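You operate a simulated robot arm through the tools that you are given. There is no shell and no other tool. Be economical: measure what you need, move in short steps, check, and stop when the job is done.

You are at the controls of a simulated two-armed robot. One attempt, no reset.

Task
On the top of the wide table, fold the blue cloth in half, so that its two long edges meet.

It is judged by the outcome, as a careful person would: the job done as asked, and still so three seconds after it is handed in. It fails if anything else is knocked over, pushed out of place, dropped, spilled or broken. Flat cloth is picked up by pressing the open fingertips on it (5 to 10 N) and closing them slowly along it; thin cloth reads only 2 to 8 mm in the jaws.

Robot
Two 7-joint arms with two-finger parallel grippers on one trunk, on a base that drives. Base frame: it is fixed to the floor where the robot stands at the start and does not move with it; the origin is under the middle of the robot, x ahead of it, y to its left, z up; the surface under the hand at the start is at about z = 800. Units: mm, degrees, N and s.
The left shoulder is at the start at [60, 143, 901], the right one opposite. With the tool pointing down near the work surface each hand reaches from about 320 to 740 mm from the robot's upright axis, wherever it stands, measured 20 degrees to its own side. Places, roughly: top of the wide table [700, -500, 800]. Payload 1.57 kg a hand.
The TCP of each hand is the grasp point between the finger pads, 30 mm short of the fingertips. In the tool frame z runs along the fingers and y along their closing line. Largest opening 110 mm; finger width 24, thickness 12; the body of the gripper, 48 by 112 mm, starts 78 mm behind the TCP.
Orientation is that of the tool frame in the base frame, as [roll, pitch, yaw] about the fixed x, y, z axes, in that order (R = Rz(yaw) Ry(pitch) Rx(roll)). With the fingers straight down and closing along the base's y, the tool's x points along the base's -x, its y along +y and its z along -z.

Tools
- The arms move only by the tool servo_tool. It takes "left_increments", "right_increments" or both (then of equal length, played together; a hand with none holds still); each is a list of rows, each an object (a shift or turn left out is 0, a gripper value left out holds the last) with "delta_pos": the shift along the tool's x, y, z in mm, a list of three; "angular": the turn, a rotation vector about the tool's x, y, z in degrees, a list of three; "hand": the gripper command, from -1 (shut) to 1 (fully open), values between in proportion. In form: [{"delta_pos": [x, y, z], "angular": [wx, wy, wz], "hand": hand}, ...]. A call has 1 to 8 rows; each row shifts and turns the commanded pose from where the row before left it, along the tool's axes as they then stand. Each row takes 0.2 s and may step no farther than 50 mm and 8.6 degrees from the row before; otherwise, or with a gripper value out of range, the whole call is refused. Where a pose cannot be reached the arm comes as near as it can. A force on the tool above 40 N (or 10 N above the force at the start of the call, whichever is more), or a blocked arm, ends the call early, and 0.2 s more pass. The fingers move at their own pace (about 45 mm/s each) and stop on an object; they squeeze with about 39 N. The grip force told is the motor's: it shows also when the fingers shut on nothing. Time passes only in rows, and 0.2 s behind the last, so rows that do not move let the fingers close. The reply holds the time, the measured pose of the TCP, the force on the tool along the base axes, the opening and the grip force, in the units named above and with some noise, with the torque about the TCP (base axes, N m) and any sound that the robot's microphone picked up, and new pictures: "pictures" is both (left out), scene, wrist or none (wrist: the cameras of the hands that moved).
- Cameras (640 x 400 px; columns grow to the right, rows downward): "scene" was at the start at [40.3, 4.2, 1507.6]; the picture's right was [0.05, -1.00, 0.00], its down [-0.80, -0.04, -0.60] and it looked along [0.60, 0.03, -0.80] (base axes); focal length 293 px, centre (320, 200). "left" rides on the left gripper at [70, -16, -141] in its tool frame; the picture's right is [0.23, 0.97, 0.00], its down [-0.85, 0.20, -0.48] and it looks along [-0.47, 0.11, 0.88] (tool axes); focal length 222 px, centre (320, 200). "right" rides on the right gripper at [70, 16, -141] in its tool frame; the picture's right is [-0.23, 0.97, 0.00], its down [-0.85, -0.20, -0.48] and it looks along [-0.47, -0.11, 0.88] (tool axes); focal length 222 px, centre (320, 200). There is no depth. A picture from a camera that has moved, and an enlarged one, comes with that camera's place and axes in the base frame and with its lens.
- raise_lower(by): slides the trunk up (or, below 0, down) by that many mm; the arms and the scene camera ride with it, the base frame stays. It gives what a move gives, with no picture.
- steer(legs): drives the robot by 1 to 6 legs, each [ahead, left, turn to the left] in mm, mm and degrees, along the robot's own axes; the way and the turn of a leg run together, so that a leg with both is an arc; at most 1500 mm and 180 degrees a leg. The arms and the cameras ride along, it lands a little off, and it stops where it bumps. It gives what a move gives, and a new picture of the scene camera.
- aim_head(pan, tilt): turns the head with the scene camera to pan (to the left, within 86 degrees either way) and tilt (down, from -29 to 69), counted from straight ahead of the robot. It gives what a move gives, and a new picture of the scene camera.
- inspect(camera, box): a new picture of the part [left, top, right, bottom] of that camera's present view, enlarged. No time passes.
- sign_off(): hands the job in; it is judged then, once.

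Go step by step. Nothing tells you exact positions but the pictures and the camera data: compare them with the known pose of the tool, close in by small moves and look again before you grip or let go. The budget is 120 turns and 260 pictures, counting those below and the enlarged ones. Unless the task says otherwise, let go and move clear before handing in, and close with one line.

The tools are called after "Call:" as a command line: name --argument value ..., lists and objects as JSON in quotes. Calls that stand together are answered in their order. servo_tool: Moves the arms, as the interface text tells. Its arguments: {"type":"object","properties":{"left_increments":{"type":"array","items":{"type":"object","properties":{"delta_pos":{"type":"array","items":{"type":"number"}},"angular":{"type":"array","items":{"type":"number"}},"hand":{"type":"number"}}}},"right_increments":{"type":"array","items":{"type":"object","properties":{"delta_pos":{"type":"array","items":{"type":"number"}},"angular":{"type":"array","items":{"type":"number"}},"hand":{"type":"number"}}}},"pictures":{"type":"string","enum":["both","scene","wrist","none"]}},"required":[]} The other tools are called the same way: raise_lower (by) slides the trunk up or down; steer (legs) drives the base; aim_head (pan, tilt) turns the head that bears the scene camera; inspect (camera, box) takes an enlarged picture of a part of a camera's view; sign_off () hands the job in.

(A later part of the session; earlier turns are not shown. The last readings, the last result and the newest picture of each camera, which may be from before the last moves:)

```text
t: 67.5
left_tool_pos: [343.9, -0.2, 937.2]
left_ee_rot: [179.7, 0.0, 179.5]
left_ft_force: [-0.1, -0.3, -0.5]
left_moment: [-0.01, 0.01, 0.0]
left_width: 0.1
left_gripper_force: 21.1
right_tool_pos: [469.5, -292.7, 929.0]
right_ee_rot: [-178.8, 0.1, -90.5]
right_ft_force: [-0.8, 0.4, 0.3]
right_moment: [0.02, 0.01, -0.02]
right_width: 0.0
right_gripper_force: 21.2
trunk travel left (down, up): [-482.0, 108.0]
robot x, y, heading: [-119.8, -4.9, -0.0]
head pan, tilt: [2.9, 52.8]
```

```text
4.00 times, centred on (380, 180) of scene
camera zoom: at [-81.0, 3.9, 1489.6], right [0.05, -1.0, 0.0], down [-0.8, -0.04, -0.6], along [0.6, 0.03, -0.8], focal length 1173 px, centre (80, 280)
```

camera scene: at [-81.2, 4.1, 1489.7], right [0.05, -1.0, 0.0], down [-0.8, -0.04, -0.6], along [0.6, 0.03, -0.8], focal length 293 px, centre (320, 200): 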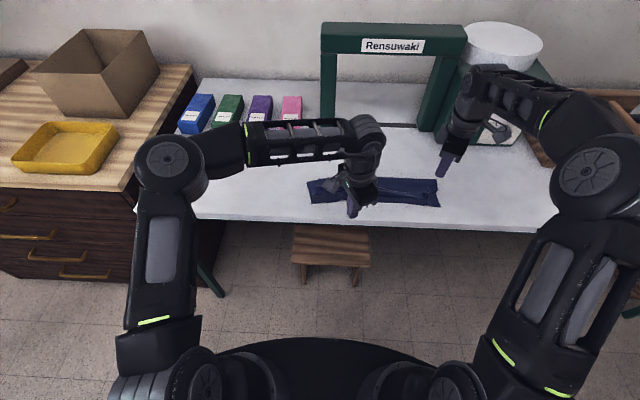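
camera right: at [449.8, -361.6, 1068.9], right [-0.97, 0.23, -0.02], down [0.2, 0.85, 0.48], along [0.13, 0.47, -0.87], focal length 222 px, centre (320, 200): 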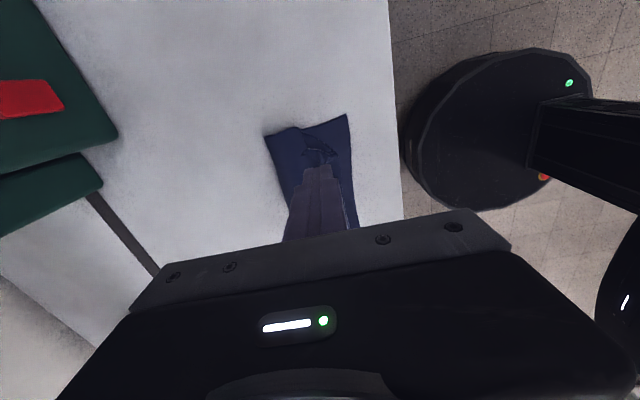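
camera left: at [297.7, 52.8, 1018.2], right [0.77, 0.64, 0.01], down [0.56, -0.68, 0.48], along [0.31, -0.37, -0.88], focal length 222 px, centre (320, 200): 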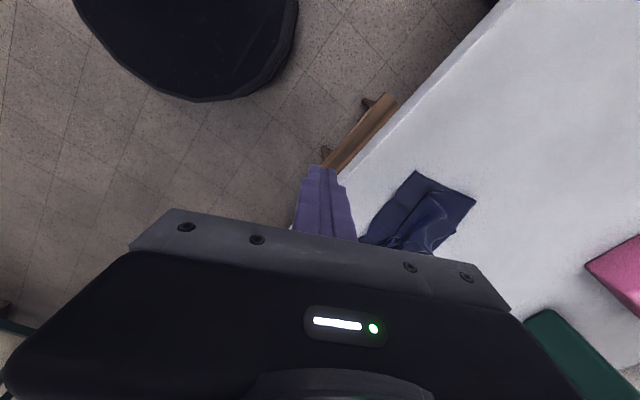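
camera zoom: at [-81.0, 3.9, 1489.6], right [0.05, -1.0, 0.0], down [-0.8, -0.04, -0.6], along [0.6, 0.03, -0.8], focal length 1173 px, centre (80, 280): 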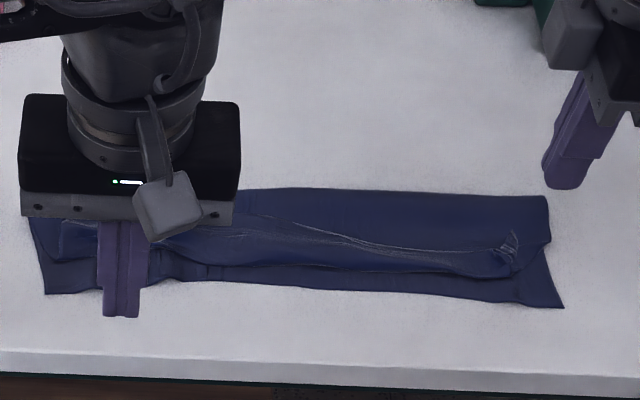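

The left hand has recovered. I'll try the spreading trick with the right hand, which closes along x now: one finger on the flap, one pinning the upper layer behind it.

Call:
servo_tool --left_increments '[{"delta_pos": [-20, 25, -10]}, {"delta_pos": [-30, 25, 0]}, {"delta_pos": [-30, 20, 0]}, {}, {}, {}]' --right_increments '[{"delta_pos": [-20, -7, 10], "hand": -0.82}, {"delta_pos": [-23, -7, 10]}, {"delta_pos": [0, 0, 35]}, {"delta_pos": [0, 0, 30]}, {"delta_pos": [0, 0, 5]}, {}]' --pictures "wrist"

Call:
inspect --camera "right" --box '[200, 100, 440, 250]'

Call:
inspect --camera "scene" --box '[300, 130, 460, 230]'

```text
t: 68.9
left_tool_pos: [424.2, 71.1, 946.0]
left_ee_rot: [179.7, 0.0, 179.5]
left_ft_force: [0.2, 0.2, 0.5]
left_moment: [0.01, 0.0, -0.01]
left_width: 0.0
left_gripper_force: 20.8
right_tool_pos: [486.9, -249.3, 837.9]
right_ee_rot: [-178.9, 0.1, -90.6]
right_ft_force: [0.7, 0.4, 0.3]
right_moment: [0.01, -0.01, 0.0]
right_width: 9.9
right_gripper_force: 0.0
trunk travel left (down, up): [-482.0, 108.0]
robot x, y, heading: [-120.7, -0.7, -0.1]
head pan, tilt: [2.9, 52.8]
camera right: at [466.1, -318.8, 979.0], right [-0.97, 0.24, -0.02], down [0.2, 0.85, 0.48], along [0.13, 0.47, -0.87], focal length 222 px, centre (320, 200)
camera left: at [354.9, 51.5, 1088.2], right [-0.22, 0.98, 0.0], down [0.86, 0.19, 0.48], along [0.47, 0.11, -0.88], focal length 222 px, centre (320, 200)
```

right: 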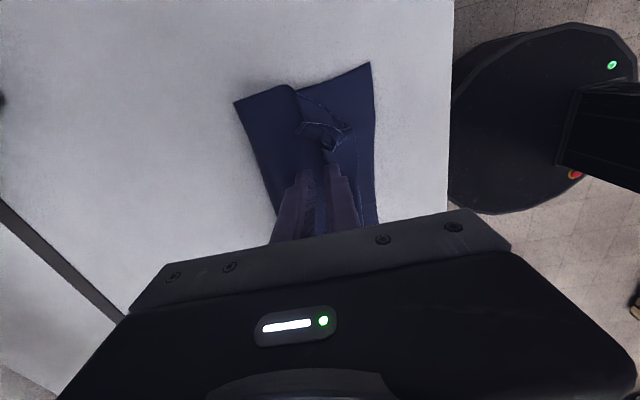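
left: 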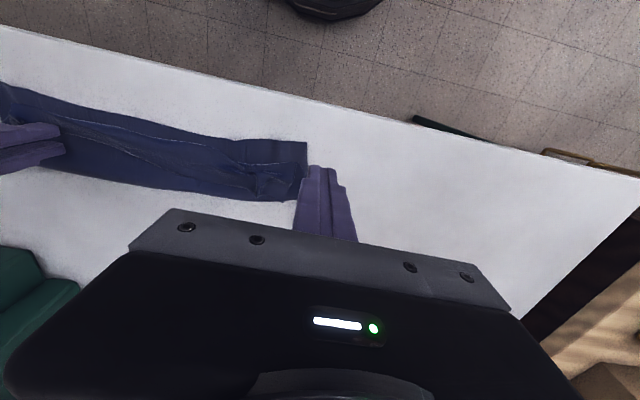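

```text
2.67 times, centred on (320, 175) of right
camera zoom: at [466.1, -318.8, 979.0], right [-0.97, 0.24, -0.02], down [0.2, 0.85, 0.48], along [0.13, 0.47, -0.87], focal length 592 px, centre (320, 267)
```

zoom: 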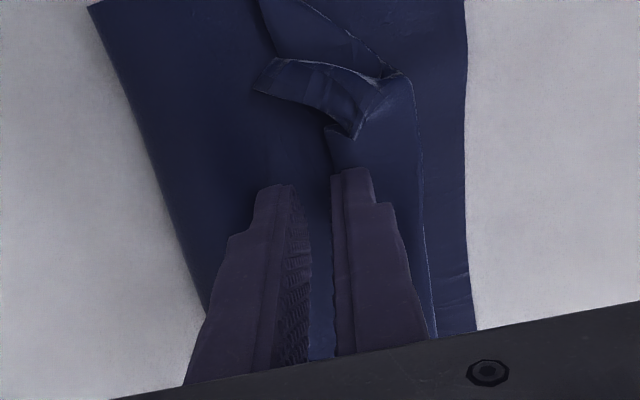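

```text
4.00 times, centred on (380, 180) of scene
camera zoom: at [-81.0, 4.0, 1489.6], right [0.05, -1.0, 0.0], down [-0.8, -0.04, -0.6], along [0.6, 0.03, -0.8], focal length 1173 px, centre (80, 280)
```

zoom: 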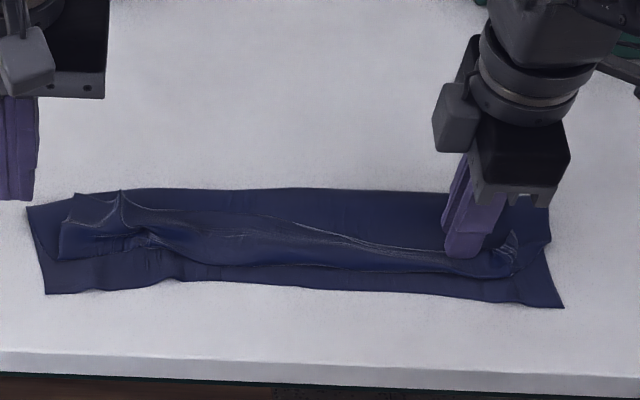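

The flap finger sits on the flap and the other finger on the upper layer, just as wanted. I'll press, then spread.

Call:
servo_tool --right_increments '[{"delta_pos": [0, 0, 4]}, {"delta_pos": [0, 0, 1.5]}, {"delta_pos": [0, 0, 0.7]}, {}]' --pictures "none"

```text
t: 69.9
left_tool_pos: [424.1, 69.2, 947.8]
left_ee_rot: [179.8, 0.0, 179.3]
left_ft_force: [-0.4, -0.1, 0.3]
left_moment: [-0.01, 0.0, -0.06]
left_width: 0.2
left_gripper_force: 21.8
right_tool_pos: [487.2, -248.3, 833.3]
right_ee_rot: [-178.8, 0.1, -90.5]
right_ft_force: [0.3, 0.4, 4.1]
right_moment: [0.02, 0.07, -0.01]
right_width: 10.2
right_gripper_force: 0.1
trunk travel left (down, up): [-482.0, 108.0]
robot x, y, heading: [-118.3, -2.2, -0.2]
head pan, tilt: [2.9, 52.8]
```

Call:
servo_tool --right_increments '[{"delta_pos": [0, 2.5, 0.3], "hand": -0.73}, {"delta_pos": [0, 2.5, 0], "hand": -0.64}, {"delta_pos": [0, 2.5, 0], "hand": -0.55}, {"delta_pos": [0, 2.5, 0], "hand": -0.46}, {"delta_pos": [0, 2.5, 0], "hand": -0.37}, {"delta_pos": [0, 2.5, 0], "hand": -0.28}, {"delta_pos": [0, 2.5, 0], "hand": -0.19}, {}]' --pictures "none"

Call:
inspect --camera "right" --box '[200, 100, 440, 250]'

Call:
inspect --camera "scene" --box '[300, 130, 460, 230]'

```text
t: 71.7
left_tool_pos: [423.6, 69.8, 946.9]
left_ee_rot: [179.8, 0.0, 179.4]
left_ft_force: [-0.2, -0.6, 0.4]
left_moment: [-0.04, -0.03, -0.02]
left_width: 0.3
left_gripper_force: 21.3
right_tool_pos: [468.8, -247.9, 833.8]
right_ee_rot: [-178.7, 0.2, -90.5]
right_ft_force: [4.2, 0.7, 19.1]
right_moment: [0.05, 0.4, -0.04]
right_width: 40.1
right_gripper_force: 0.0
trunk travel left (down, up): [-482.0, 108.0]
robot x, y, heading: [-126.7, -1.2, 0.1]
head pan, tilt: [2.9, 52.8]
```

```text
2.67 times, centred on (320, 175) of right
camera zoom: at [448.2, -317.6, 973.8], right [-0.97, 0.24, -0.02], down [0.2, 0.85, 0.48], along [0.13, 0.47, -0.87], focal length 592 px, centre (320, 267)
```

zoom: 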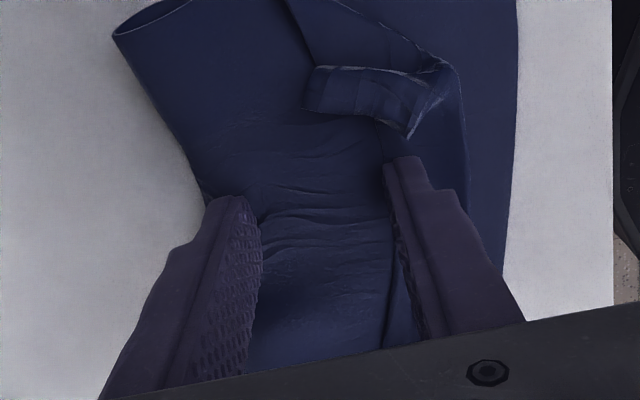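

```text
4.00 times, centred on (380, 180) of scene
camera zoom: at [-82.2, 4.7, 1489.8], right [0.05, -1.0, 0.0], down [-0.8, -0.04, -0.61], along [0.6, 0.03, -0.8], focal length 1173 px, centre (80, 280)
```

zoom: 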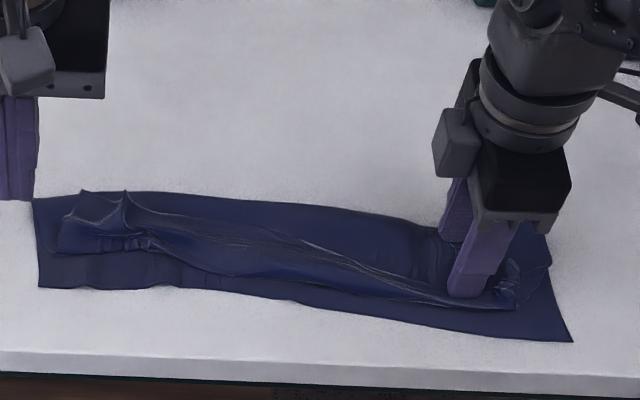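

The layers stick to each other more than to the table, so dragging only slides the whole cloth. The fix is to re-grip just the very edge of the flap, where the pinch ridges still stand up, and lay it over again. I'll lift the right hand, turn it back and look.

Call:
servo_tool --right_increments '[{"delta_pos": [0, -6, 0]}, {"delta_pos": [0, -7, 0]}, {"delta_pos": [0, -7, 0]}, {"delta_pos": [0, 0, -20]}, {"delta_pos": [0, 0, -40]}, {"delta_pos": [0, 0, -30], "angular": [0, 0, 8.5], "hand": -0.6}, {"angular": [0, 0, 8.5]}, {"angular": [0, 0, 8.5]}]' --pictures "none"

Call:
servo_tool --left_increments '[{}, {}, {}, {}, {}, {}, {}, {}]' --right_increments '[{"angular": [0, 0, 8.5]}, {"angular": [0, 0, 8.5]}, {"angular": [0, 0, 8.5]}, {"angular": [0, 0, 8.5]}, {"angular": [0, 0, 8.5]}, {"angular": [0, 0, 8.5]}, {"angular": [0, 0, 8.5]}, {"angular": [0, 0, 4.5]}]' --pictures "wrist"

Call:
inspect --camera "scene" --box '[300, 130, 460, 230]'

```text
t: 73.5
left_tool_pos: [424.2, 69.9, 946.3]
left_ee_rot: [179.7, 0.0, 179.4]
left_ft_force: [-0.4, 0.1, 0.1]
left_moment: [-0.02, 0.0, -0.01]
left_width: 0.0
left_gripper_force: 20.8
right_tool_pos: [488.9, -248.1, 922.9]
right_ee_rot: [-178.9, 0.6, -116.0]
right_ft_force: [-1.0, -0.1, -0.5]
right_moment: [0.0, -0.02, -0.01]
right_width: 22.2
right_gripper_force: 0.0
trunk travel left (down, up): [-482.0, 108.0]
robot x, y, heading: [-122.3, -0.7, -0.0]
head pan, tilt: [2.9, 52.8]
```

```text
t: 75.3
left_tool_pos: [424.9, 69.6, 945.2]
left_ee_rot: [179.7, 0.0, 179.3]
left_ft_force: [-0.3, 0.3, 0.3]
left_moment: [-0.02, 0.03, 0.0]
left_width: 0.1
left_gripper_force: 21.1
right_tool_pos: [485.9, -248.3, 922.6]
right_ee_rot: [179.9, 1.2, 179.9]
right_ft_force: [-0.4, 0.2, -0.1]
right_moment: [-0.02, -0.01, 0.01]
right_width: 21.8
right_gripper_force: 0.0
trunk travel left (down, up): [-482.0, 108.0]
robot x, y, heading: [-124.6, 1.5, 0.1]
head pan, tilt: [2.9, 52.8]
camera right: at [413.7, -232.5, 1061.9], right [0.23, 0.97, 0.01], down [0.84, -0.2, 0.5], along [0.48, -0.11, -0.87], focal length 222 px, centre (320, 200)
camera left: at [354.9, 51.4, 1088.3], right [-0.22, 0.98, 0.0], down [0.86, 0.19, 0.48], along [0.47, 0.11, -0.88], focal length 222 px, centre (320, 200)
```

right: 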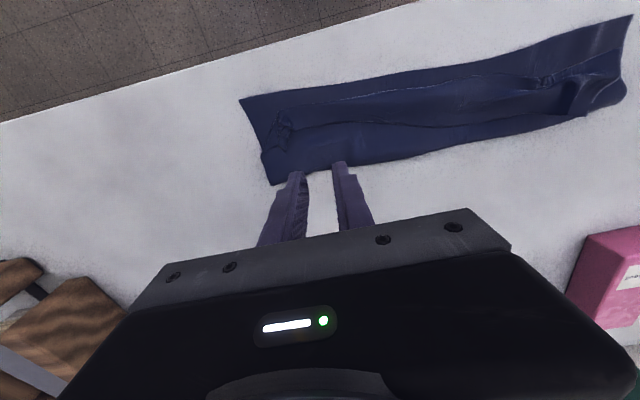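
left: 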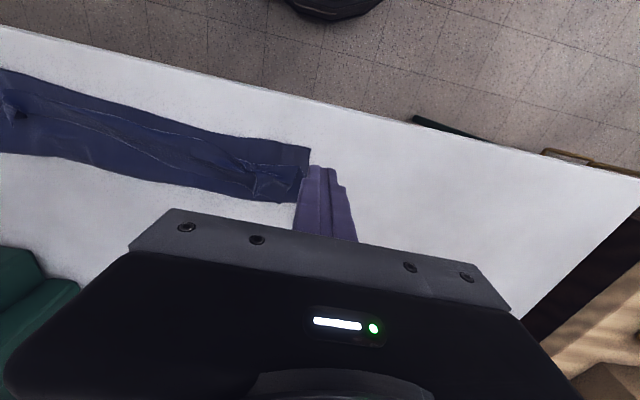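

```text
4.00 times, centred on (380, 180) of scene
camera zoom: at [-81.0, 4.0, 1489.6], right [0.05, -1.0, 0.0], down [-0.8, -0.04, -0.6], along [0.6, 0.03, -0.8], focal length 1173 px, centre (80, 280)
```

zoom: 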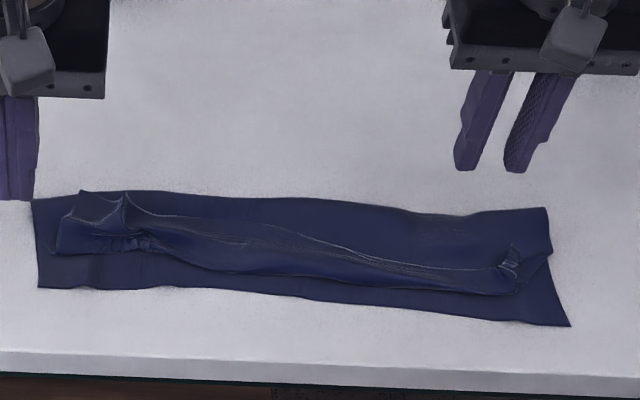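

Call:
inspect --camera "right" --box '[220, 70, 380, 170]'

Call:
inspect --camera "scene" --box '[300, 165, 364, 205]'

Call:
inspect --camera "scene" --box '[390, 170, 454, 210]'

```text
4.00 times, centred on (300, 120) of right
camera zoom: at [413.7, -232.5, 1061.9], right [0.23, 0.97, 0.01], down [0.84, -0.2, 0.5], along [0.48, -0.11, -0.87], focal length 888 px, centre (400, 520)
```

zoom: 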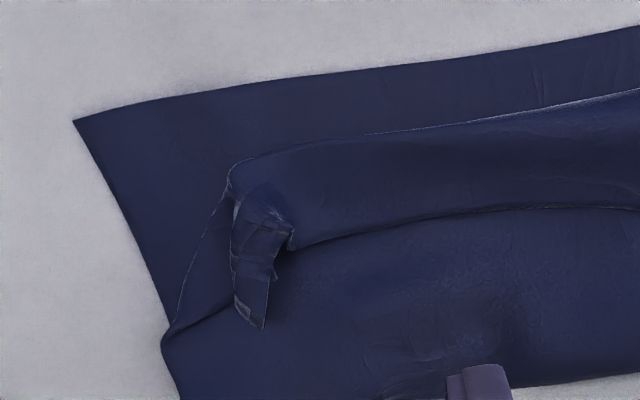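

```text
10.00 times, centred on (332, 185) of scene
camera zoom: at [-81.0, 4.0, 1489.6], right [0.05, -1.0, 0.0], down [-0.8, -0.04, -0.6], along [0.6, 0.03, -0.8], focal length 2932 px, centre (200, 350)
```

zoom: 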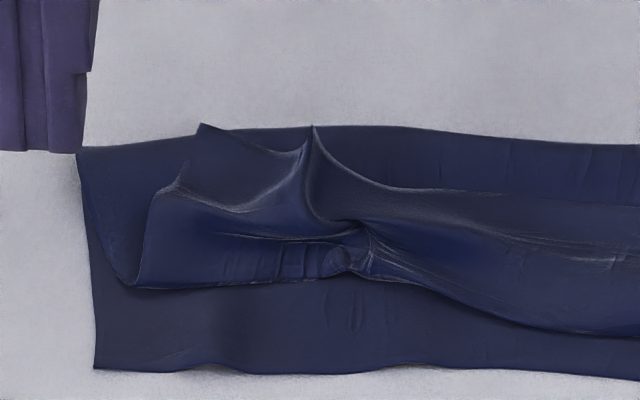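

```text
10.00 times, centred on (422, 190) of scene
camera zoom: at [-81.0, 4.0, 1489.6], right [0.05, -1.0, 0.0], down [-0.8, -0.04, -0.6], along [0.6, 0.03, -0.8], focal length 2932 px, centre (-700, 300)
```

zoom: 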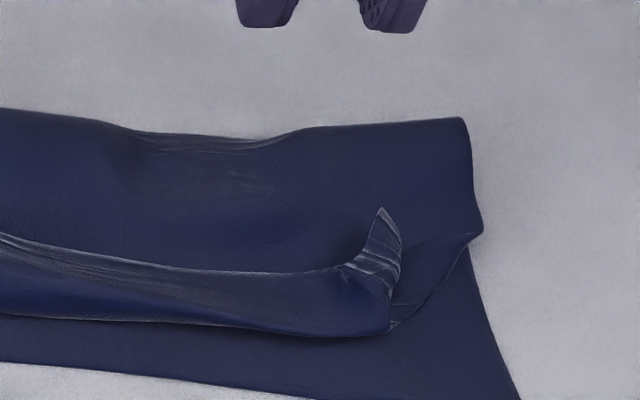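

Unrolled, the upper edge would land within about 10 mm of the lower edge, so only the flap needs flipping. A ridge stands at about (500, -3) on the left and a curled corner tip at about (476, -289) on the right. I'll straddle both with open fingers.

Call:
servo_tool --left_increments '[{"delta_pos": [-30, -25, 10], "hand": -0.4}, {"delta_pos": [-30, -25, 15]}, {"delta_pos": [-26, -22, 30]}, {"delta_pos": [0, 0, 30]}, {"delta_pos": [0, 0, 12]}, {}]' --right_increments '[{"delta_pos": [3, -20, 10], "hand": -0.4}, {"delta_pos": [3, -21, 15]}, {"delta_pos": [0, 0, 25]}, {"delta_pos": [0, 0, 15]}, {"delta_pos": [0, 0, 10]}, {}]' --pictures "wrist"

Call:
inspect --camera "left" --box '[200, 100, 440, 250]'

Call:
inspect --camera "right" --box '[200, 100, 440, 250]'

```text
t: 76.7
left_tool_pos: [508.7, -4.7, 848.0]
left_ee_rot: [179.7, 0.0, 179.4]
left_ft_force: [-0.9, 0.2, -0.1]
left_moment: [-0.02, -0.01, -0.01]
left_width: 32.9
left_gripper_force: 0.0
right_tool_pos: [483.3, -288.6, 847.4]
right_ee_rot: [179.8, 1.2, 180.0]
right_ft_force: [-0.1, 0.3, -0.1]
right_moment: [0.02, 0.0, 0.02]
right_width: 33.2
right_gripper_force: 0.1
trunk travel left (down, up): [-482.0, 108.0]
robot x, y, heading: [-118.7, 1.2, -0.1]
head pan, tilt: [2.9, 52.8]
camera right: at [409.7, -273.5, 986.3], right [0.23, 0.97, 0.01], down [0.85, -0.2, 0.5], along [0.48, -0.11, -0.87], focal length 222 px, centre (320, 200)
camera left: at [439.4, -21.6, 990.6], right [-0.22, 0.98, 0.0], down [0.86, 0.19, 0.48], along [0.47, 0.11, -0.88], focal length 222 px, centre (320, 200)
```

right: 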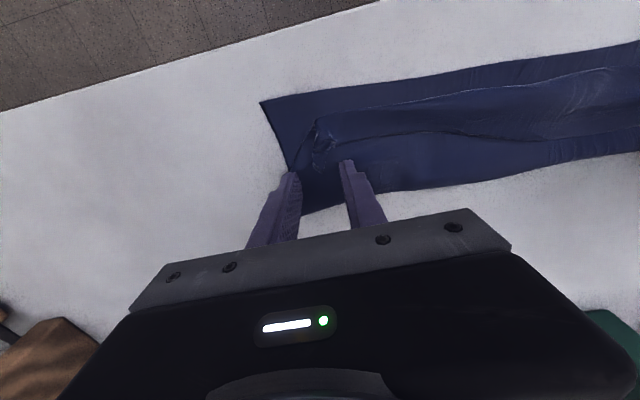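
left: 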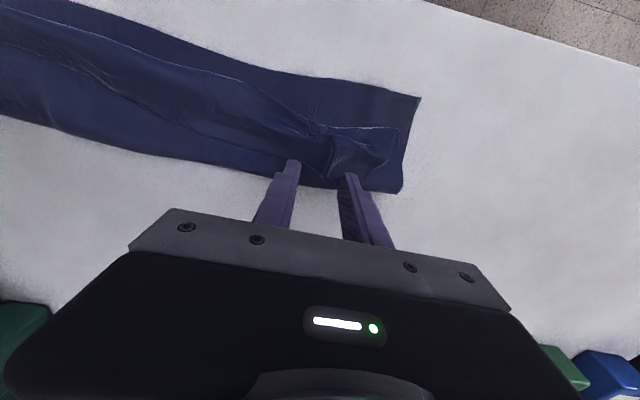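

```text
2.67 times, centred on (320, 175) of left
camera zoom: at [439.4, -21.6, 990.6], right [-0.22, 0.98, 0.0], down [0.86, 0.19, 0.48], along [0.47, 0.11, -0.88], focal length 592 px, centre (320, 267)
```

zoom: 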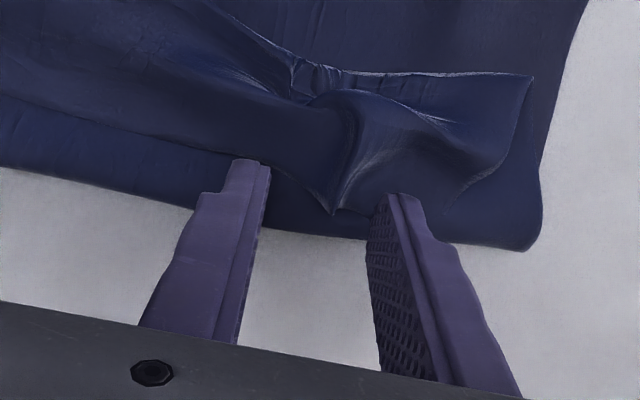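

```text
2.67 times, centred on (320, 175) of right
camera zoom: at [409.7, -273.5, 986.3], right [0.23, 0.97, 0.01], down [0.85, -0.2, 0.5], along [0.48, -0.11, -0.87], focal length 592 px, centre (320, 267)
```

zoom: 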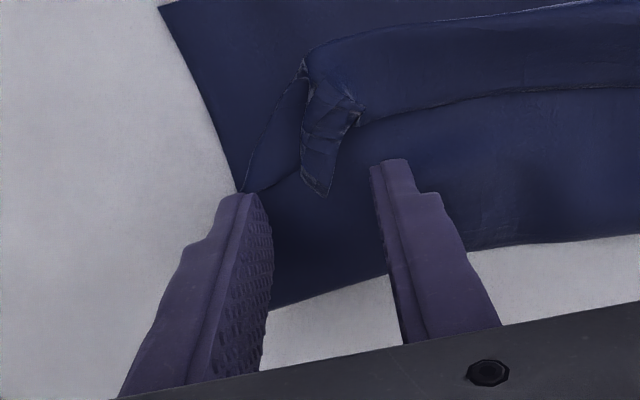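

Both tips are nicely between the fingers with about 11–13 mm overlap. I'll lower to just above the upper layer and close slowly.

Call:
servo_tool --left_increments '[{"delta_pos": [-3, 2, 6]}, {"delta_pos": [0, 0, 6]}, {}, {"hand": -0.55}, {"hand": -0.7}, {"hand": -0.85}, {"hand": -1}, {}]' --right_increments '[{"delta_pos": [0, 0, 7]}, {"delta_pos": [0, 0, 6]}, {}, {"hand": -0.5}, {"hand": -0.65}, {"hand": -0.8}, {"hand": -1}, {}]' --pictures "none"

Call:
inspect --camera "left" --box '[200, 100, 440, 250]'

Call:
inspect --camera "right" --box '[200, 100, 440, 250]'

```text
t: 78.5
left_tool_pos: [513.0, -0.6, 838.0]
left_ee_rot: [179.7, 0.0, 179.4]
left_ft_force: [0.8, 0.2, 0.1]
left_moment: [-0.01, 0.01, -0.01]
left_width: 2.6
left_gripper_force: 23.6
right_tool_pos: [484.4, -290.3, 832.7]
right_ee_rot: [180.0, 1.1, 180.0]
right_ft_force: [-0.1, 0.7, 1.7]
right_moment: [0.0, 0.03, 0.0]
right_width: 1.1
right_gripper_force: 23.3
trunk travel left (down, up): [-482.0, 108.0]
robot x, y, heading: [-120.0, 1.8, -0.3]
head pan, tilt: [2.9, 52.8]
```

```text
2.67 times, centred on (320, 175) of left
camera zoom: at [442.7, -19.3, 979.3], right [-0.22, 0.98, 0.0], down [0.86, 0.19, 0.48], along [0.47, 0.11, -0.88], focal length 592 px, centre (320, 267)
```

zoom: 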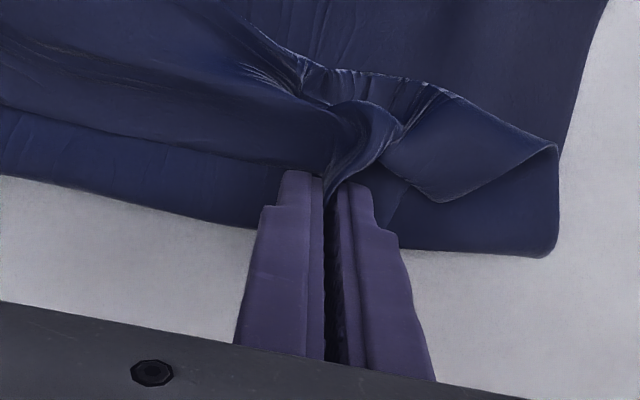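

```text
2.67 times, centred on (320, 175) of right
camera zoom: at [409.7, -273.5, 973.5], right [0.23, 0.97, 0.01], down [0.85, -0.2, 0.5], along [0.48, -0.11, -0.87], focal length 592 px, centre (320, 267)
```

zoom: 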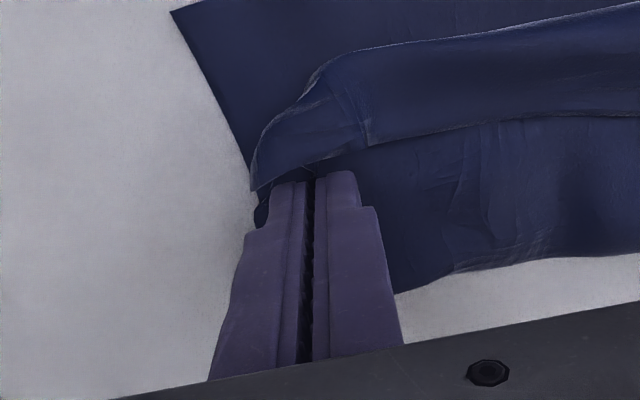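

Left holds the ridge (2.6 mm) and right holds the corner (1.1 mm). I'll lift the flap up and over toward the near edge with a growing tilt, first half now.

Call:
servo_tool --left_increments '[{"delta_pos": [4, 0, -12], "angular": [0, -6.5, 0]}, {"delta_pos": [7.8, 0, -10.9], "angular": [0, -6.5, 0]}, {"delta_pos": [12.5, 0, -8], "angular": [0, -6.5, 0]}, {"delta_pos": [15.1, 0, -5.3], "angular": [0, -6.5, 0]}, {}]' --right_increments '[{"delta_pos": [3, -2.5, -12], "angular": [0, -6.5, 0]}, {"delta_pos": [4.8, -2.5, -10.6], "angular": [0, -6.5, 0]}, {"delta_pos": [7.6, -2.5, -6.9], "angular": [0, -6.5, 0]}, {"delta_pos": [10.4, -2.5, -3.7], "angular": [0, -6.5, 0]}, {}]' --pictures "wrist"

Call:
inspect --camera "scene" --box '[300, 130, 460, 230]'

```text
t: 79.7
left_tool_pos: [470.6, -1.7, 863.9]
left_ee_rot: [179.7, 26.2, 179.3]
left_ft_force: [-0.5, 0.7, 0.1]
left_moment: [-0.01, -0.01, 0.02]
left_width: 2.4
left_gripper_force: 24.1
right_tool_pos: [455.3, -300.1, 860.4]
right_ee_rot: [179.9, 27.2, 180.0]
right_ft_force: [-0.3, 0.1, -0.2]
right_moment: [0.0, 0.03, 0.0]
right_width: 1.0
right_gripper_force: 23.4
trunk travel left (down, up): [-482.0, 108.0]
robot x, y, heading: [-121.2, -3.0, -0.0]
head pan, tilt: [2.9, 52.8]
camera right: at [326.5, -283.5, 953.9], right [0.2, 0.97, 0.11], down [0.54, -0.2, 0.82], along [0.82, -0.11, -0.57], focal length 222 px, centre (320, 200)
camera left: at [346.0, -18.4, 961.1], right [-0.19, 0.98, -0.1], down [0.56, 0.19, 0.81], along [0.81, 0.1, -0.58], focal length 222 px, centre (320, 200)
```

right: 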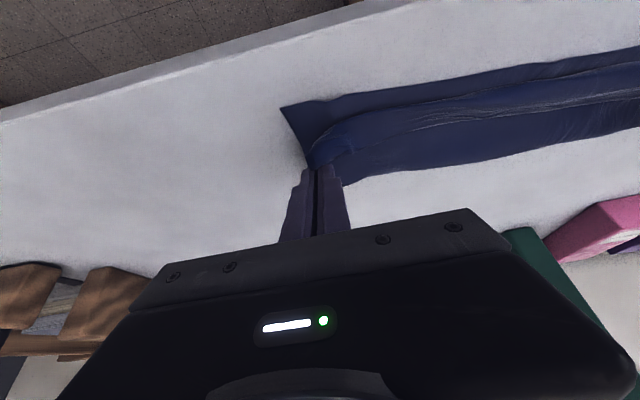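
left: 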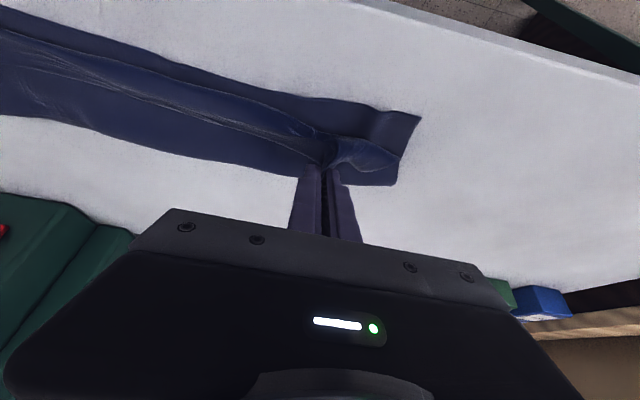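

```text
4.00 times, centred on (380, 180) of scene
camera zoom: at [-80.7, 4.0, 1489.6], right [0.05, -1.0, 0.0], down [-0.8, -0.04, -0.6], along [0.6, 0.03, -0.8], focal length 1173 px, centre (80, 280)
```

zoom: 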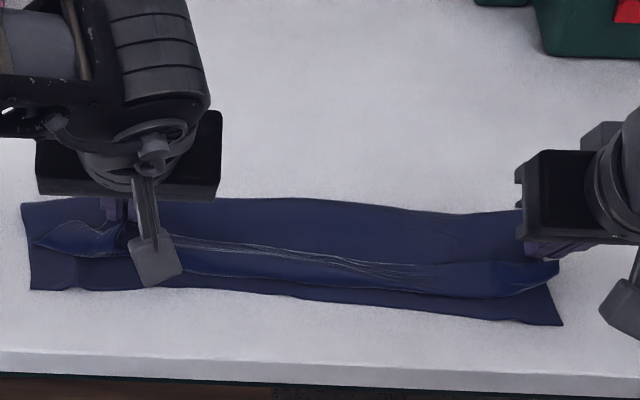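

Going well. I'll pull the edge sideways to tighten it so the middle flips too, while continuing toward the near edge.

Call:
servo_tool --left_increments '[{"delta_pos": [8, 5, -4], "angular": [0, -6.5, 0]}, {"delta_pos": [8, 5, -4], "angular": [0, -6.5, 0]}, {"delta_pos": [6, 4, 0], "angular": [0, -6.5, 0]}, {}]' --right_increments '[{"delta_pos": [6, -4, -3], "angular": [0, -6.5, 0]}, {"delta_pos": [6, -4, -3], "angular": [0, -6.5, 0]}, {"delta_pos": [4, -3, 0], "angular": [0, -6.5, 0]}, {}]' --pictures "wrist"

Call:
inspect --camera "scene" --box '[300, 130, 460, 230]'

```text
t: 80.7
left_tool_pos: [448.2, 13.4, 859.5]
left_ee_rot: [179.6, 45.7, 179.2]
left_ft_force: [-0.3, -1.7, -0.7]
left_moment: [-0.03, -0.01, -0.02]
left_width: 2.6
left_gripper_force: 24.4
right_tool_pos: [437.8, -310.5, 856.1]
right_ee_rot: [180.0, 46.5, 180.0]
right_ft_force: [-0.3, 1.6, -0.1]
right_moment: [0.05, -0.01, -0.02]
right_width: 1.3
right_gripper_force: 22.8
trunk travel left (down, up): [-482.0, 108.0]
robot x, y, heading: [-120.3, 4.0, -0.0]
head pan, tilt: [2.9, 52.8]
camera right: at [285.6, -294.1, 902.9], right [0.15, 0.97, 0.17], down [0.24, -0.2, 0.95], along [0.96, -0.11, -0.26], focal length 222 px, centre (320, 200)
camera left: at [297.8, -3.9, 909.3], right [-0.15, 0.98, -0.16], down [0.26, 0.19, 0.95], along [0.95, 0.1, -0.28], focal length 222 px, centre (320, 200)
```

right: 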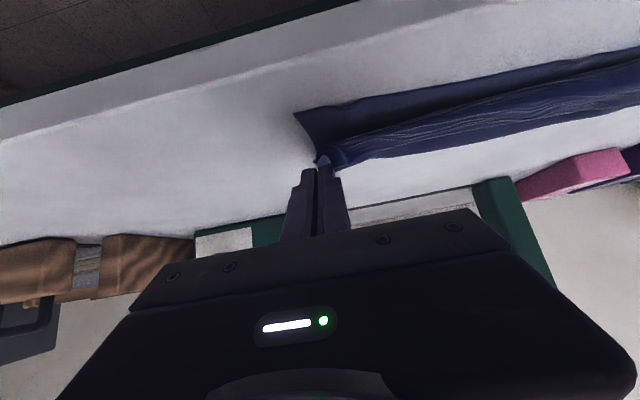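
left: 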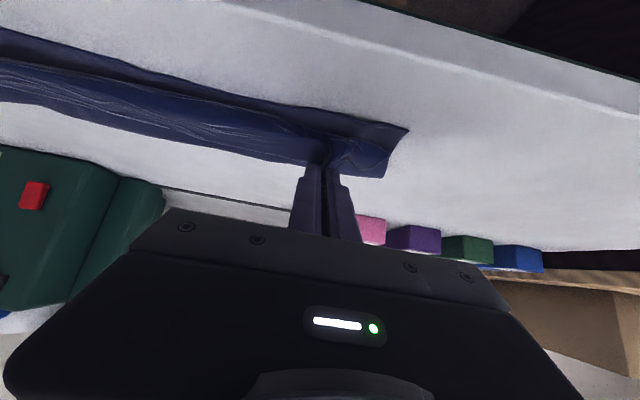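

```text
4.00 times, centred on (380, 180) of scene
camera zoom: at [-81.1, 4.0, 1489.6], right [0.05, -1.0, 0.0], down [-0.8, -0.04, -0.6], along [0.6, 0.03, -0.8], focal length 1173 px, centre (80, 280)
```

zoom: 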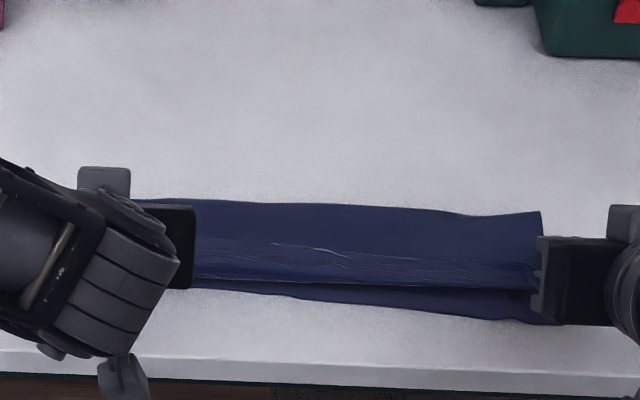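

The edge is straight and tight between the hands. I'll lower it onto the near edge.

Call:
servo_tool --left_increments '[{"delta_pos": [8.1, 1, 0]}, {"delta_pos": [8.1, 1, 1.5]}, {"delta_pos": [8.1, 0, 2.5]}, {"delta_pos": [7, 0, 2.5]}, {}]' --right_increments '[{"delta_pos": [6.7, -1, 0]}, {"delta_pos": [6.7, -1, 2]}, {"delta_pos": [6.7, 0, 2.8]}, {"delta_pos": [5.5, 0, 2.8]}, {}]' --pictures "wrist"

Call:
inspect --camera "scene" --box '[300, 130, 460, 230]'

Call:
inspect --camera "left" --box '[100, 50, 500, 300]'

Call:
inspect --camera "right" --box '[200, 50, 600, 300]'

```text
t: 81.9
left_tool_pos: [431.1, 14.7, 835.1]
left_ee_rot: [179.6, 45.8, 179.1]
left_ft_force: [2.3, -2.9, 9.9]
left_moment: [-0.1, -0.13, -0.03]
left_width: 2.3
left_gripper_force: 23.8
right_tool_pos: [426.1, -312.7, 834.1]
right_ee_rot: [179.8, 46.8, 179.9]
right_ft_force: [1.2, 2.5, 1.3]
right_moment: [0.08, -0.02, -0.03]
right_width: 1.2
right_gripper_force: 23.4
trunk travel left (down, up): [-482.0, 108.0]
robot x, y, heading: [-121.3, 1.4, 0.1]
head pan, tilt: [2.9, 52.8]
camera right: at [273.4, -296.6, 879.3], right [0.15, 0.97, 0.17], down [0.24, -0.2, 0.95], along [0.96, -0.11, -0.26], focal length 222 px, centre (320, 200)
camera left: at [281.0, -1.9, 883.9], right [-0.15, 0.98, -0.16], down [0.26, 0.19, 0.95], along [0.96, 0.1, -0.28], focal length 222 px, centre (320, 200)
```

right: 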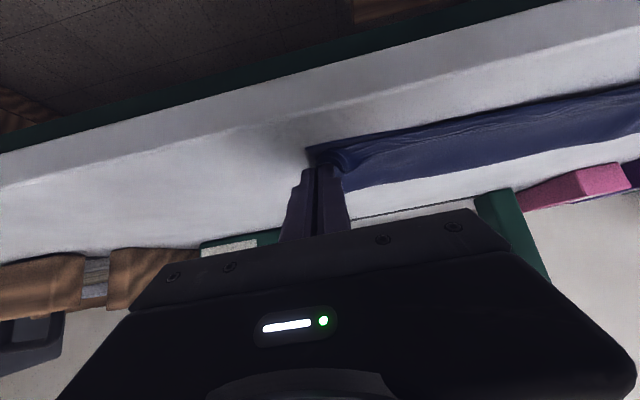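
left: 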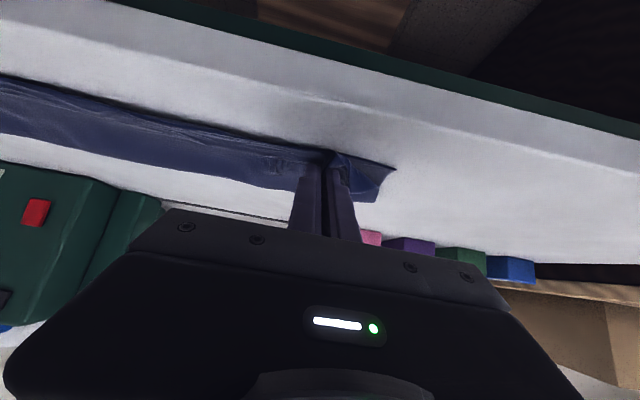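

```text
4.00 times, centred on (380, 180) of scene
camera zoom: at [-81.9, 3.9, 1489.8], right [0.05, -1.0, 0.0], down [-0.8, -0.04, -0.6], along [0.6, 0.03, -0.8], focal length 1173 px, centre (80, 280)
```

zoom: 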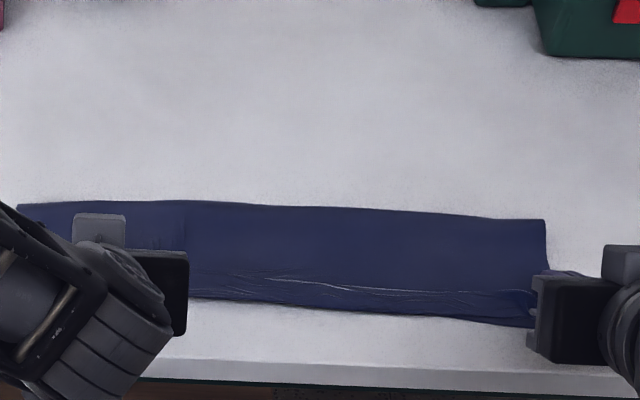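

```text
1.60 times, centred on (300, 175) of left
camera zoom: at [281.0, -1.9, 883.9], right [-0.15, 0.98, -0.16], down [0.26, 0.19, 0.95], along [0.96, 0.1, -0.28], focal length 355 px, centre (352, 240)
```

zoom: 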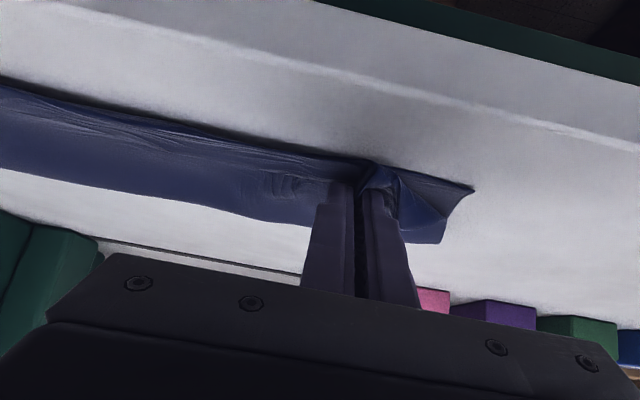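

```text
1.60 times, centred on (400, 175) of right
camera zoom: at [273.4, -296.6, 879.3], right [0.15, 0.97, 0.17], down [0.24, -0.2, 0.95], along [0.96, -0.11, -0.26], focal length 355 px, centre (192, 240)
```

zoom: 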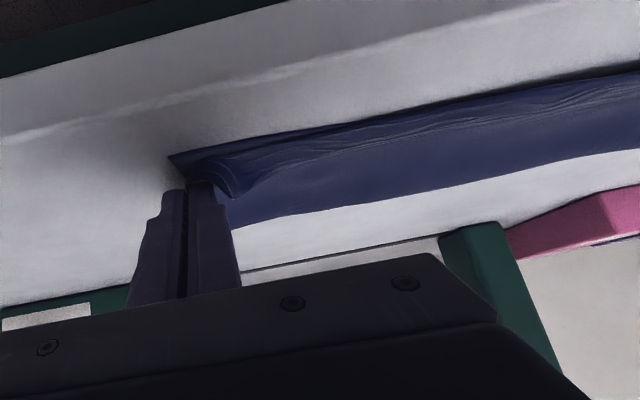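

The upper layer now reaches the near edge along the whole length. I'll release with a small opening and withdraw.

Call:
servo_tool --left_increments '[{"hand": -0.93}, {"hand": -0.86}, {"hand": -0.78}, {}, {"delta_pos": [0, 0, -12]}, {"delta_pos": [0, 0, -20]}, {"delta_pos": [0, 0, -35]}, {"delta_pos": [-10, 0, -35]}]' --right_increments '[{"delta_pos": [1.1, 0, 1], "hand": -0.93}, {"hand": -0.86}, {"hand": -0.78}, {}, {"delta_pos": [0, 0, -12]}, {"delta_pos": [0, 0, -20]}, {"delta_pos": [0, 0, -35]}, {"delta_pos": [-10, 0, -35]}]' --pictures "wrist"

Call:
inspect --camera "scene" --box '[300, 130, 460, 230]'

```text
t: 83.7
left_tool_pos: [362.8, 16.0, 912.0]
left_ee_rot: [179.6, 45.5, 179.2]
left_ft_force: [0.3, 0.2, -0.1]
left_moment: [0.01, 0.0, -0.01]
left_width: 11.9
left_gripper_force: 0.1
right_tool_pos: [357.0, -311.8, 908.3]
right_ee_rot: [179.9, 46.6, 179.9]
right_ft_force: [0.1, 0.4, -0.7]
right_moment: [0.02, 0.01, -0.02]
right_width: 12.2
right_gripper_force: 0.0
trunk travel left (down, up): [-482.0, 108.0]
robot x, y, heading: [-120.2, -0.3, -0.1]
head pan, tilt: [2.9, 52.8]
camera right: at [205.0, -296.3, 954.8], right [0.15, 0.97, 0.17], down [0.24, -0.2, 0.95], along [0.96, -0.11, -0.26], focal length 222 px, centre (320, 200)
camera left: at [213.0, -1.3, 961.4], right [-0.15, 0.98, -0.16], down [0.26, 0.19, 0.95], along [0.95, 0.1, -0.28], focal length 222 px, centre (320, 200)
```

right: 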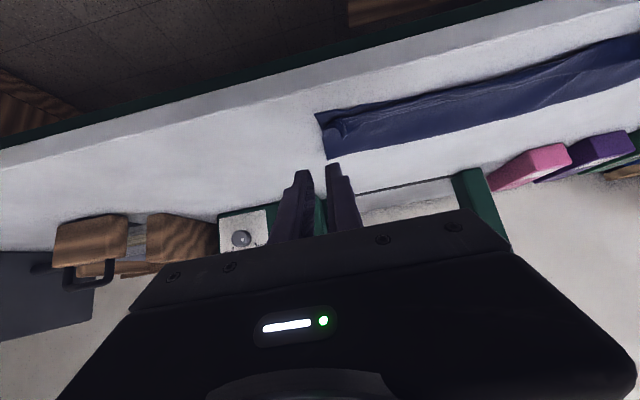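
left: 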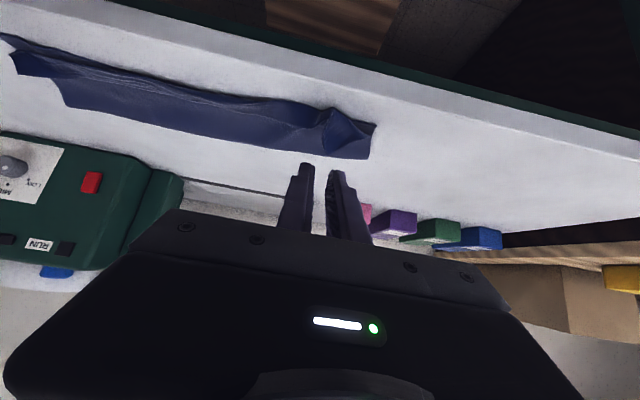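

```text
4.00 times, centred on (380, 180) of scene
camera zoom: at [-82.7, 4.2, 1489.6], right [0.05, -1.0, 0.0], down [-0.79, -0.04, -0.61], along [0.6, 0.03, -0.8], focal length 1173 px, centre (80, 280)
```

zoom: 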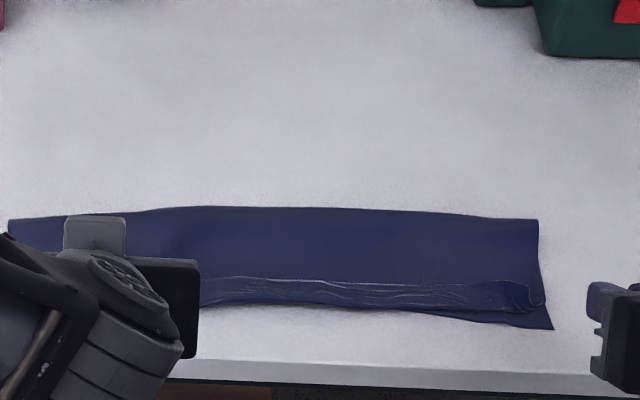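

Most of the way there. I'll bring the hands upright and aside to get an unobstructed view.

Call:
servo_tool --left_increments '[{"delta_pos": [0, 15, 0], "angular": [0, 7.6, 0]}, {"delta_pos": [0, 15, 0], "angular": [0, 7.6, 0]}, {"delta_pos": [0, 15, 0], "angular": [0, 7.6, 0]}, {"delta_pos": [0, 15, -10], "angular": [0, 7.6, 0]}, {"delta_pos": [-20, 20, -10], "angular": [0, 7.6, 0]}, {"delta_pos": [-20, 20, -10], "angular": [0, 7.6, 0]}]' --right_increments '[{"delta_pos": [0, -10, 0], "angular": [0, 7.7, 0]}, {"delta_pos": [0, -10, 0], "angular": [0, 7.7, 0]}, {"delta_pos": [0, -10, 0], "angular": [0, 7.7, 0]}, {"delta_pos": [0, -10, -10], "angular": [0, 7.7, 0]}, {"delta_pos": [-20, -10, -10], "angular": [0, 7.7, 0]}, {"delta_pos": [-20, -10, -10], "angular": [0, 7.7, 0]}]' --pictures "wrist"

Call:
inspect --camera "scene" --box '[300, 160, 380, 210]'

Call:
inspect --camera "scene" --box '[370, 165, 450, 215]'

```text
t: 85.1
left_tool_pos: [398.6, 116.4, 948.7]
left_ee_rot: [179.8, -0.3, 179.5]
left_ft_force: [-1.1, -0.7, -0.4]
left_moment: [0.0, 0.03, 0.01]
left_width: 12.1
left_gripper_force: 0.0
right_tool_pos: [385.0, -366.0, 957.6]
right_ee_rot: [-179.8, 8.6, 179.7]
right_ft_force: [0.1, 0.4, 0.0]
right_moment: [0.02, 0.04, 0.03]
right_width: 12.4
right_gripper_force: 0.0
right hand out of reach, approached as far as the arm can: row 1, 2
trunk travel left (down, up): [-482.0, 108.0]
robot x, y, heading: [-121.0, 0.6, 0.2]
head pan, tilt: [2.9, 52.8]
camera right: at [294.8, -349.6, 1086.0], right [0.23, 0.97, 0.03], down [0.77, -0.2, 0.6], along [0.59, -0.11, -0.8], focal length 222 px, centre (320, 200)
camera left: at [328.9, 97.7, 1090.3], right [-0.22, 0.98, 0.0], down [0.86, 0.19, 0.47], along [0.46, 0.11, -0.88], focal length 222 px, centre (320, 200)
```

right: 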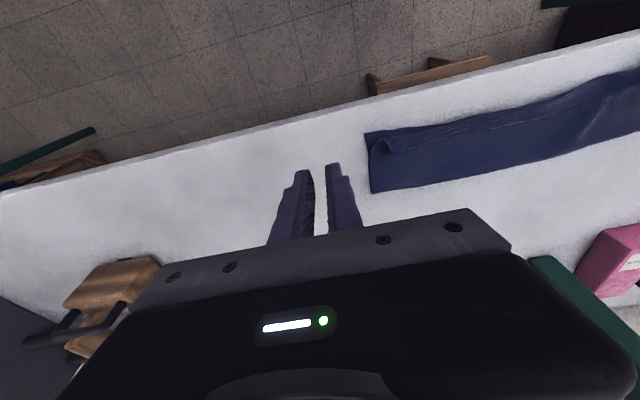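
left: 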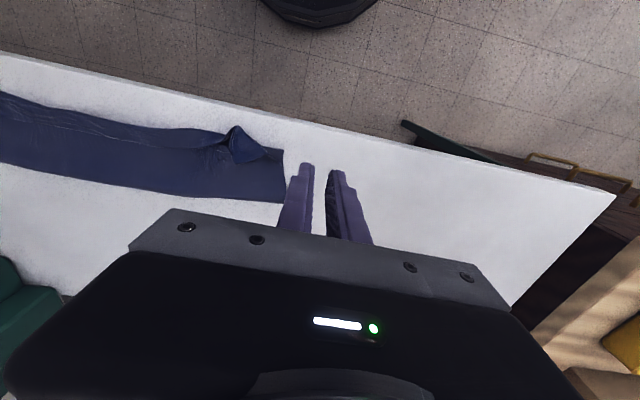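

```text
8.00 times, centred on (340, 185) of scene
camera zoom: at [-79.4, 4.4, 1489.5], right [0.05, -1.0, 0.0], down [-0.8, -0.04, -0.6], along [0.6, 0.03, -0.8], focal length 2346 px, centre (160, 320)
```

zoom: 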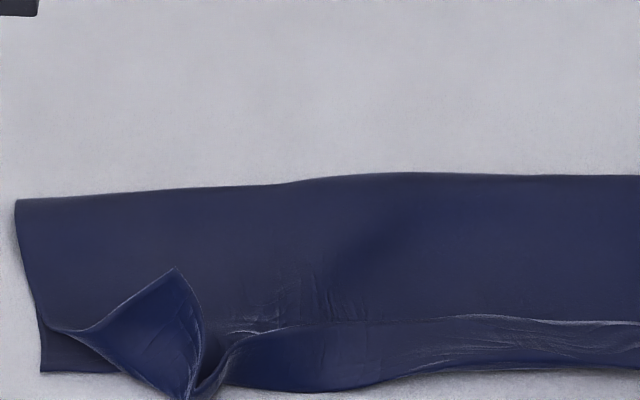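

```text
8.00 times, centred on (410, 190) of scene
camera zoom: at [-79.4, 4.4, 1489.5], right [0.05, -1.0, 0.0], down [-0.8, -0.04, -0.6], along [0.6, 0.03, -0.8], focal length 2346 px, centre (-400, 280)
```

zoom: 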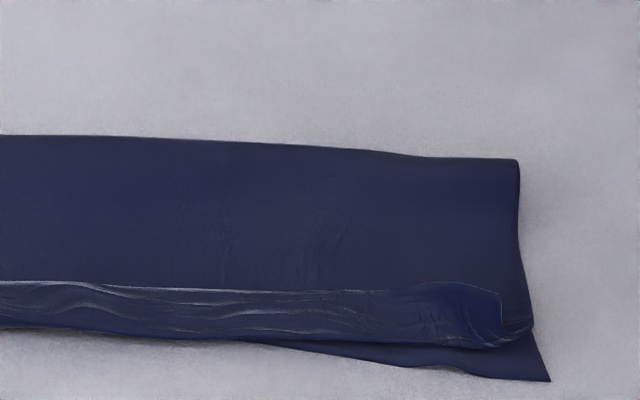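

The fold is neat now, but a strip about 20 mm wide is still turned back along the near edge. I'll look closely at both ends to re-grip just the edge.

Call:
servo_tool --left_increments '[{"delta_pos": [-20, -30, 15], "hand": -0.4}, {"delta_pos": [-20, -35, 25]}, {"delta_pos": [-15, -28, 35]}, {"delta_pos": [0, 0, 15]}, {}]' --right_increments '[{"delta_pos": [-25, 25, 15], "angular": [0, 4.3, 0], "hand": -0.4}, {"delta_pos": [-25, 22, 25], "angular": [0, 4.3, 0]}, {"delta_pos": [-20, 20, 35]}, {"delta_pos": [0, 0, 20]}, {}]' --pictures "none"

Call:
inspect --camera "left" --box '[160, 60, 480, 260]'

Call:
inspect --camera "right" --box '[160, 60, 480, 260]'

```text
t: 86.3
left_tool_pos: [450.6, 21.5, 858.3]
left_ee_rot: [179.7, -0.1, 179.4]
left_ft_force: [0.1, -0.7, 0.3]
left_moment: [0.0, 0.04, 0.0]
left_width: 33.0
left_gripper_force: 0.1
right_tool_pos: [459.9, -299.6, 866.8]
right_ee_rot: [-179.9, 0.1, 179.8]
right_ft_force: [0.4, 0.6, 0.1]
right_moment: [-0.02, -0.01, -0.05]
right_width: 33.0
right_gripper_force: 0.1
trunk travel left (down, up): [-482.0, 108.0]
robot x, y, heading: [-121.3, 1.3, -0.0]
head pan, tilt: [2.9, 52.8]
```

```text
2.00 times, centred on (320, 160) of left
camera zoom: at [380.7, 3.8, 1000.0], right [-0.22, 0.98, 0.01], down [0.86, 0.19, 0.48], along [0.47, 0.11, -0.88], focal length 444 px, centre (320, 280)
```

zoom: 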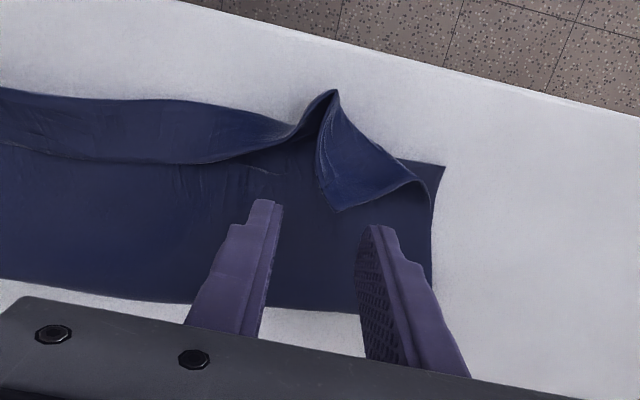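

```text
2.00 times, centred on (320, 160) of right
camera zoom: at [388.0, -283.3, 1008.1], right [0.23, 0.97, 0.0], down [0.85, -0.2, 0.48], along [0.47, -0.11, -0.88], focal length 444 px, centre (320, 280)
```

zoom: 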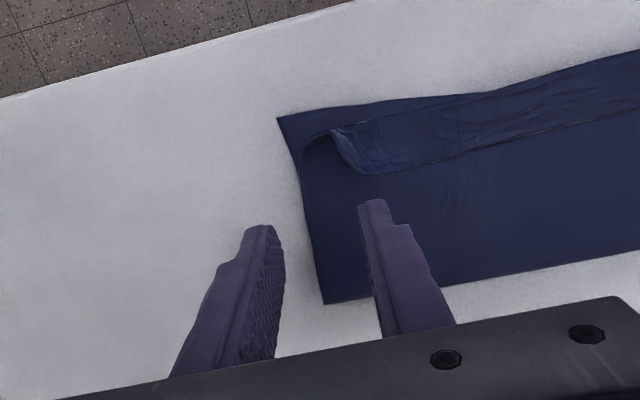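

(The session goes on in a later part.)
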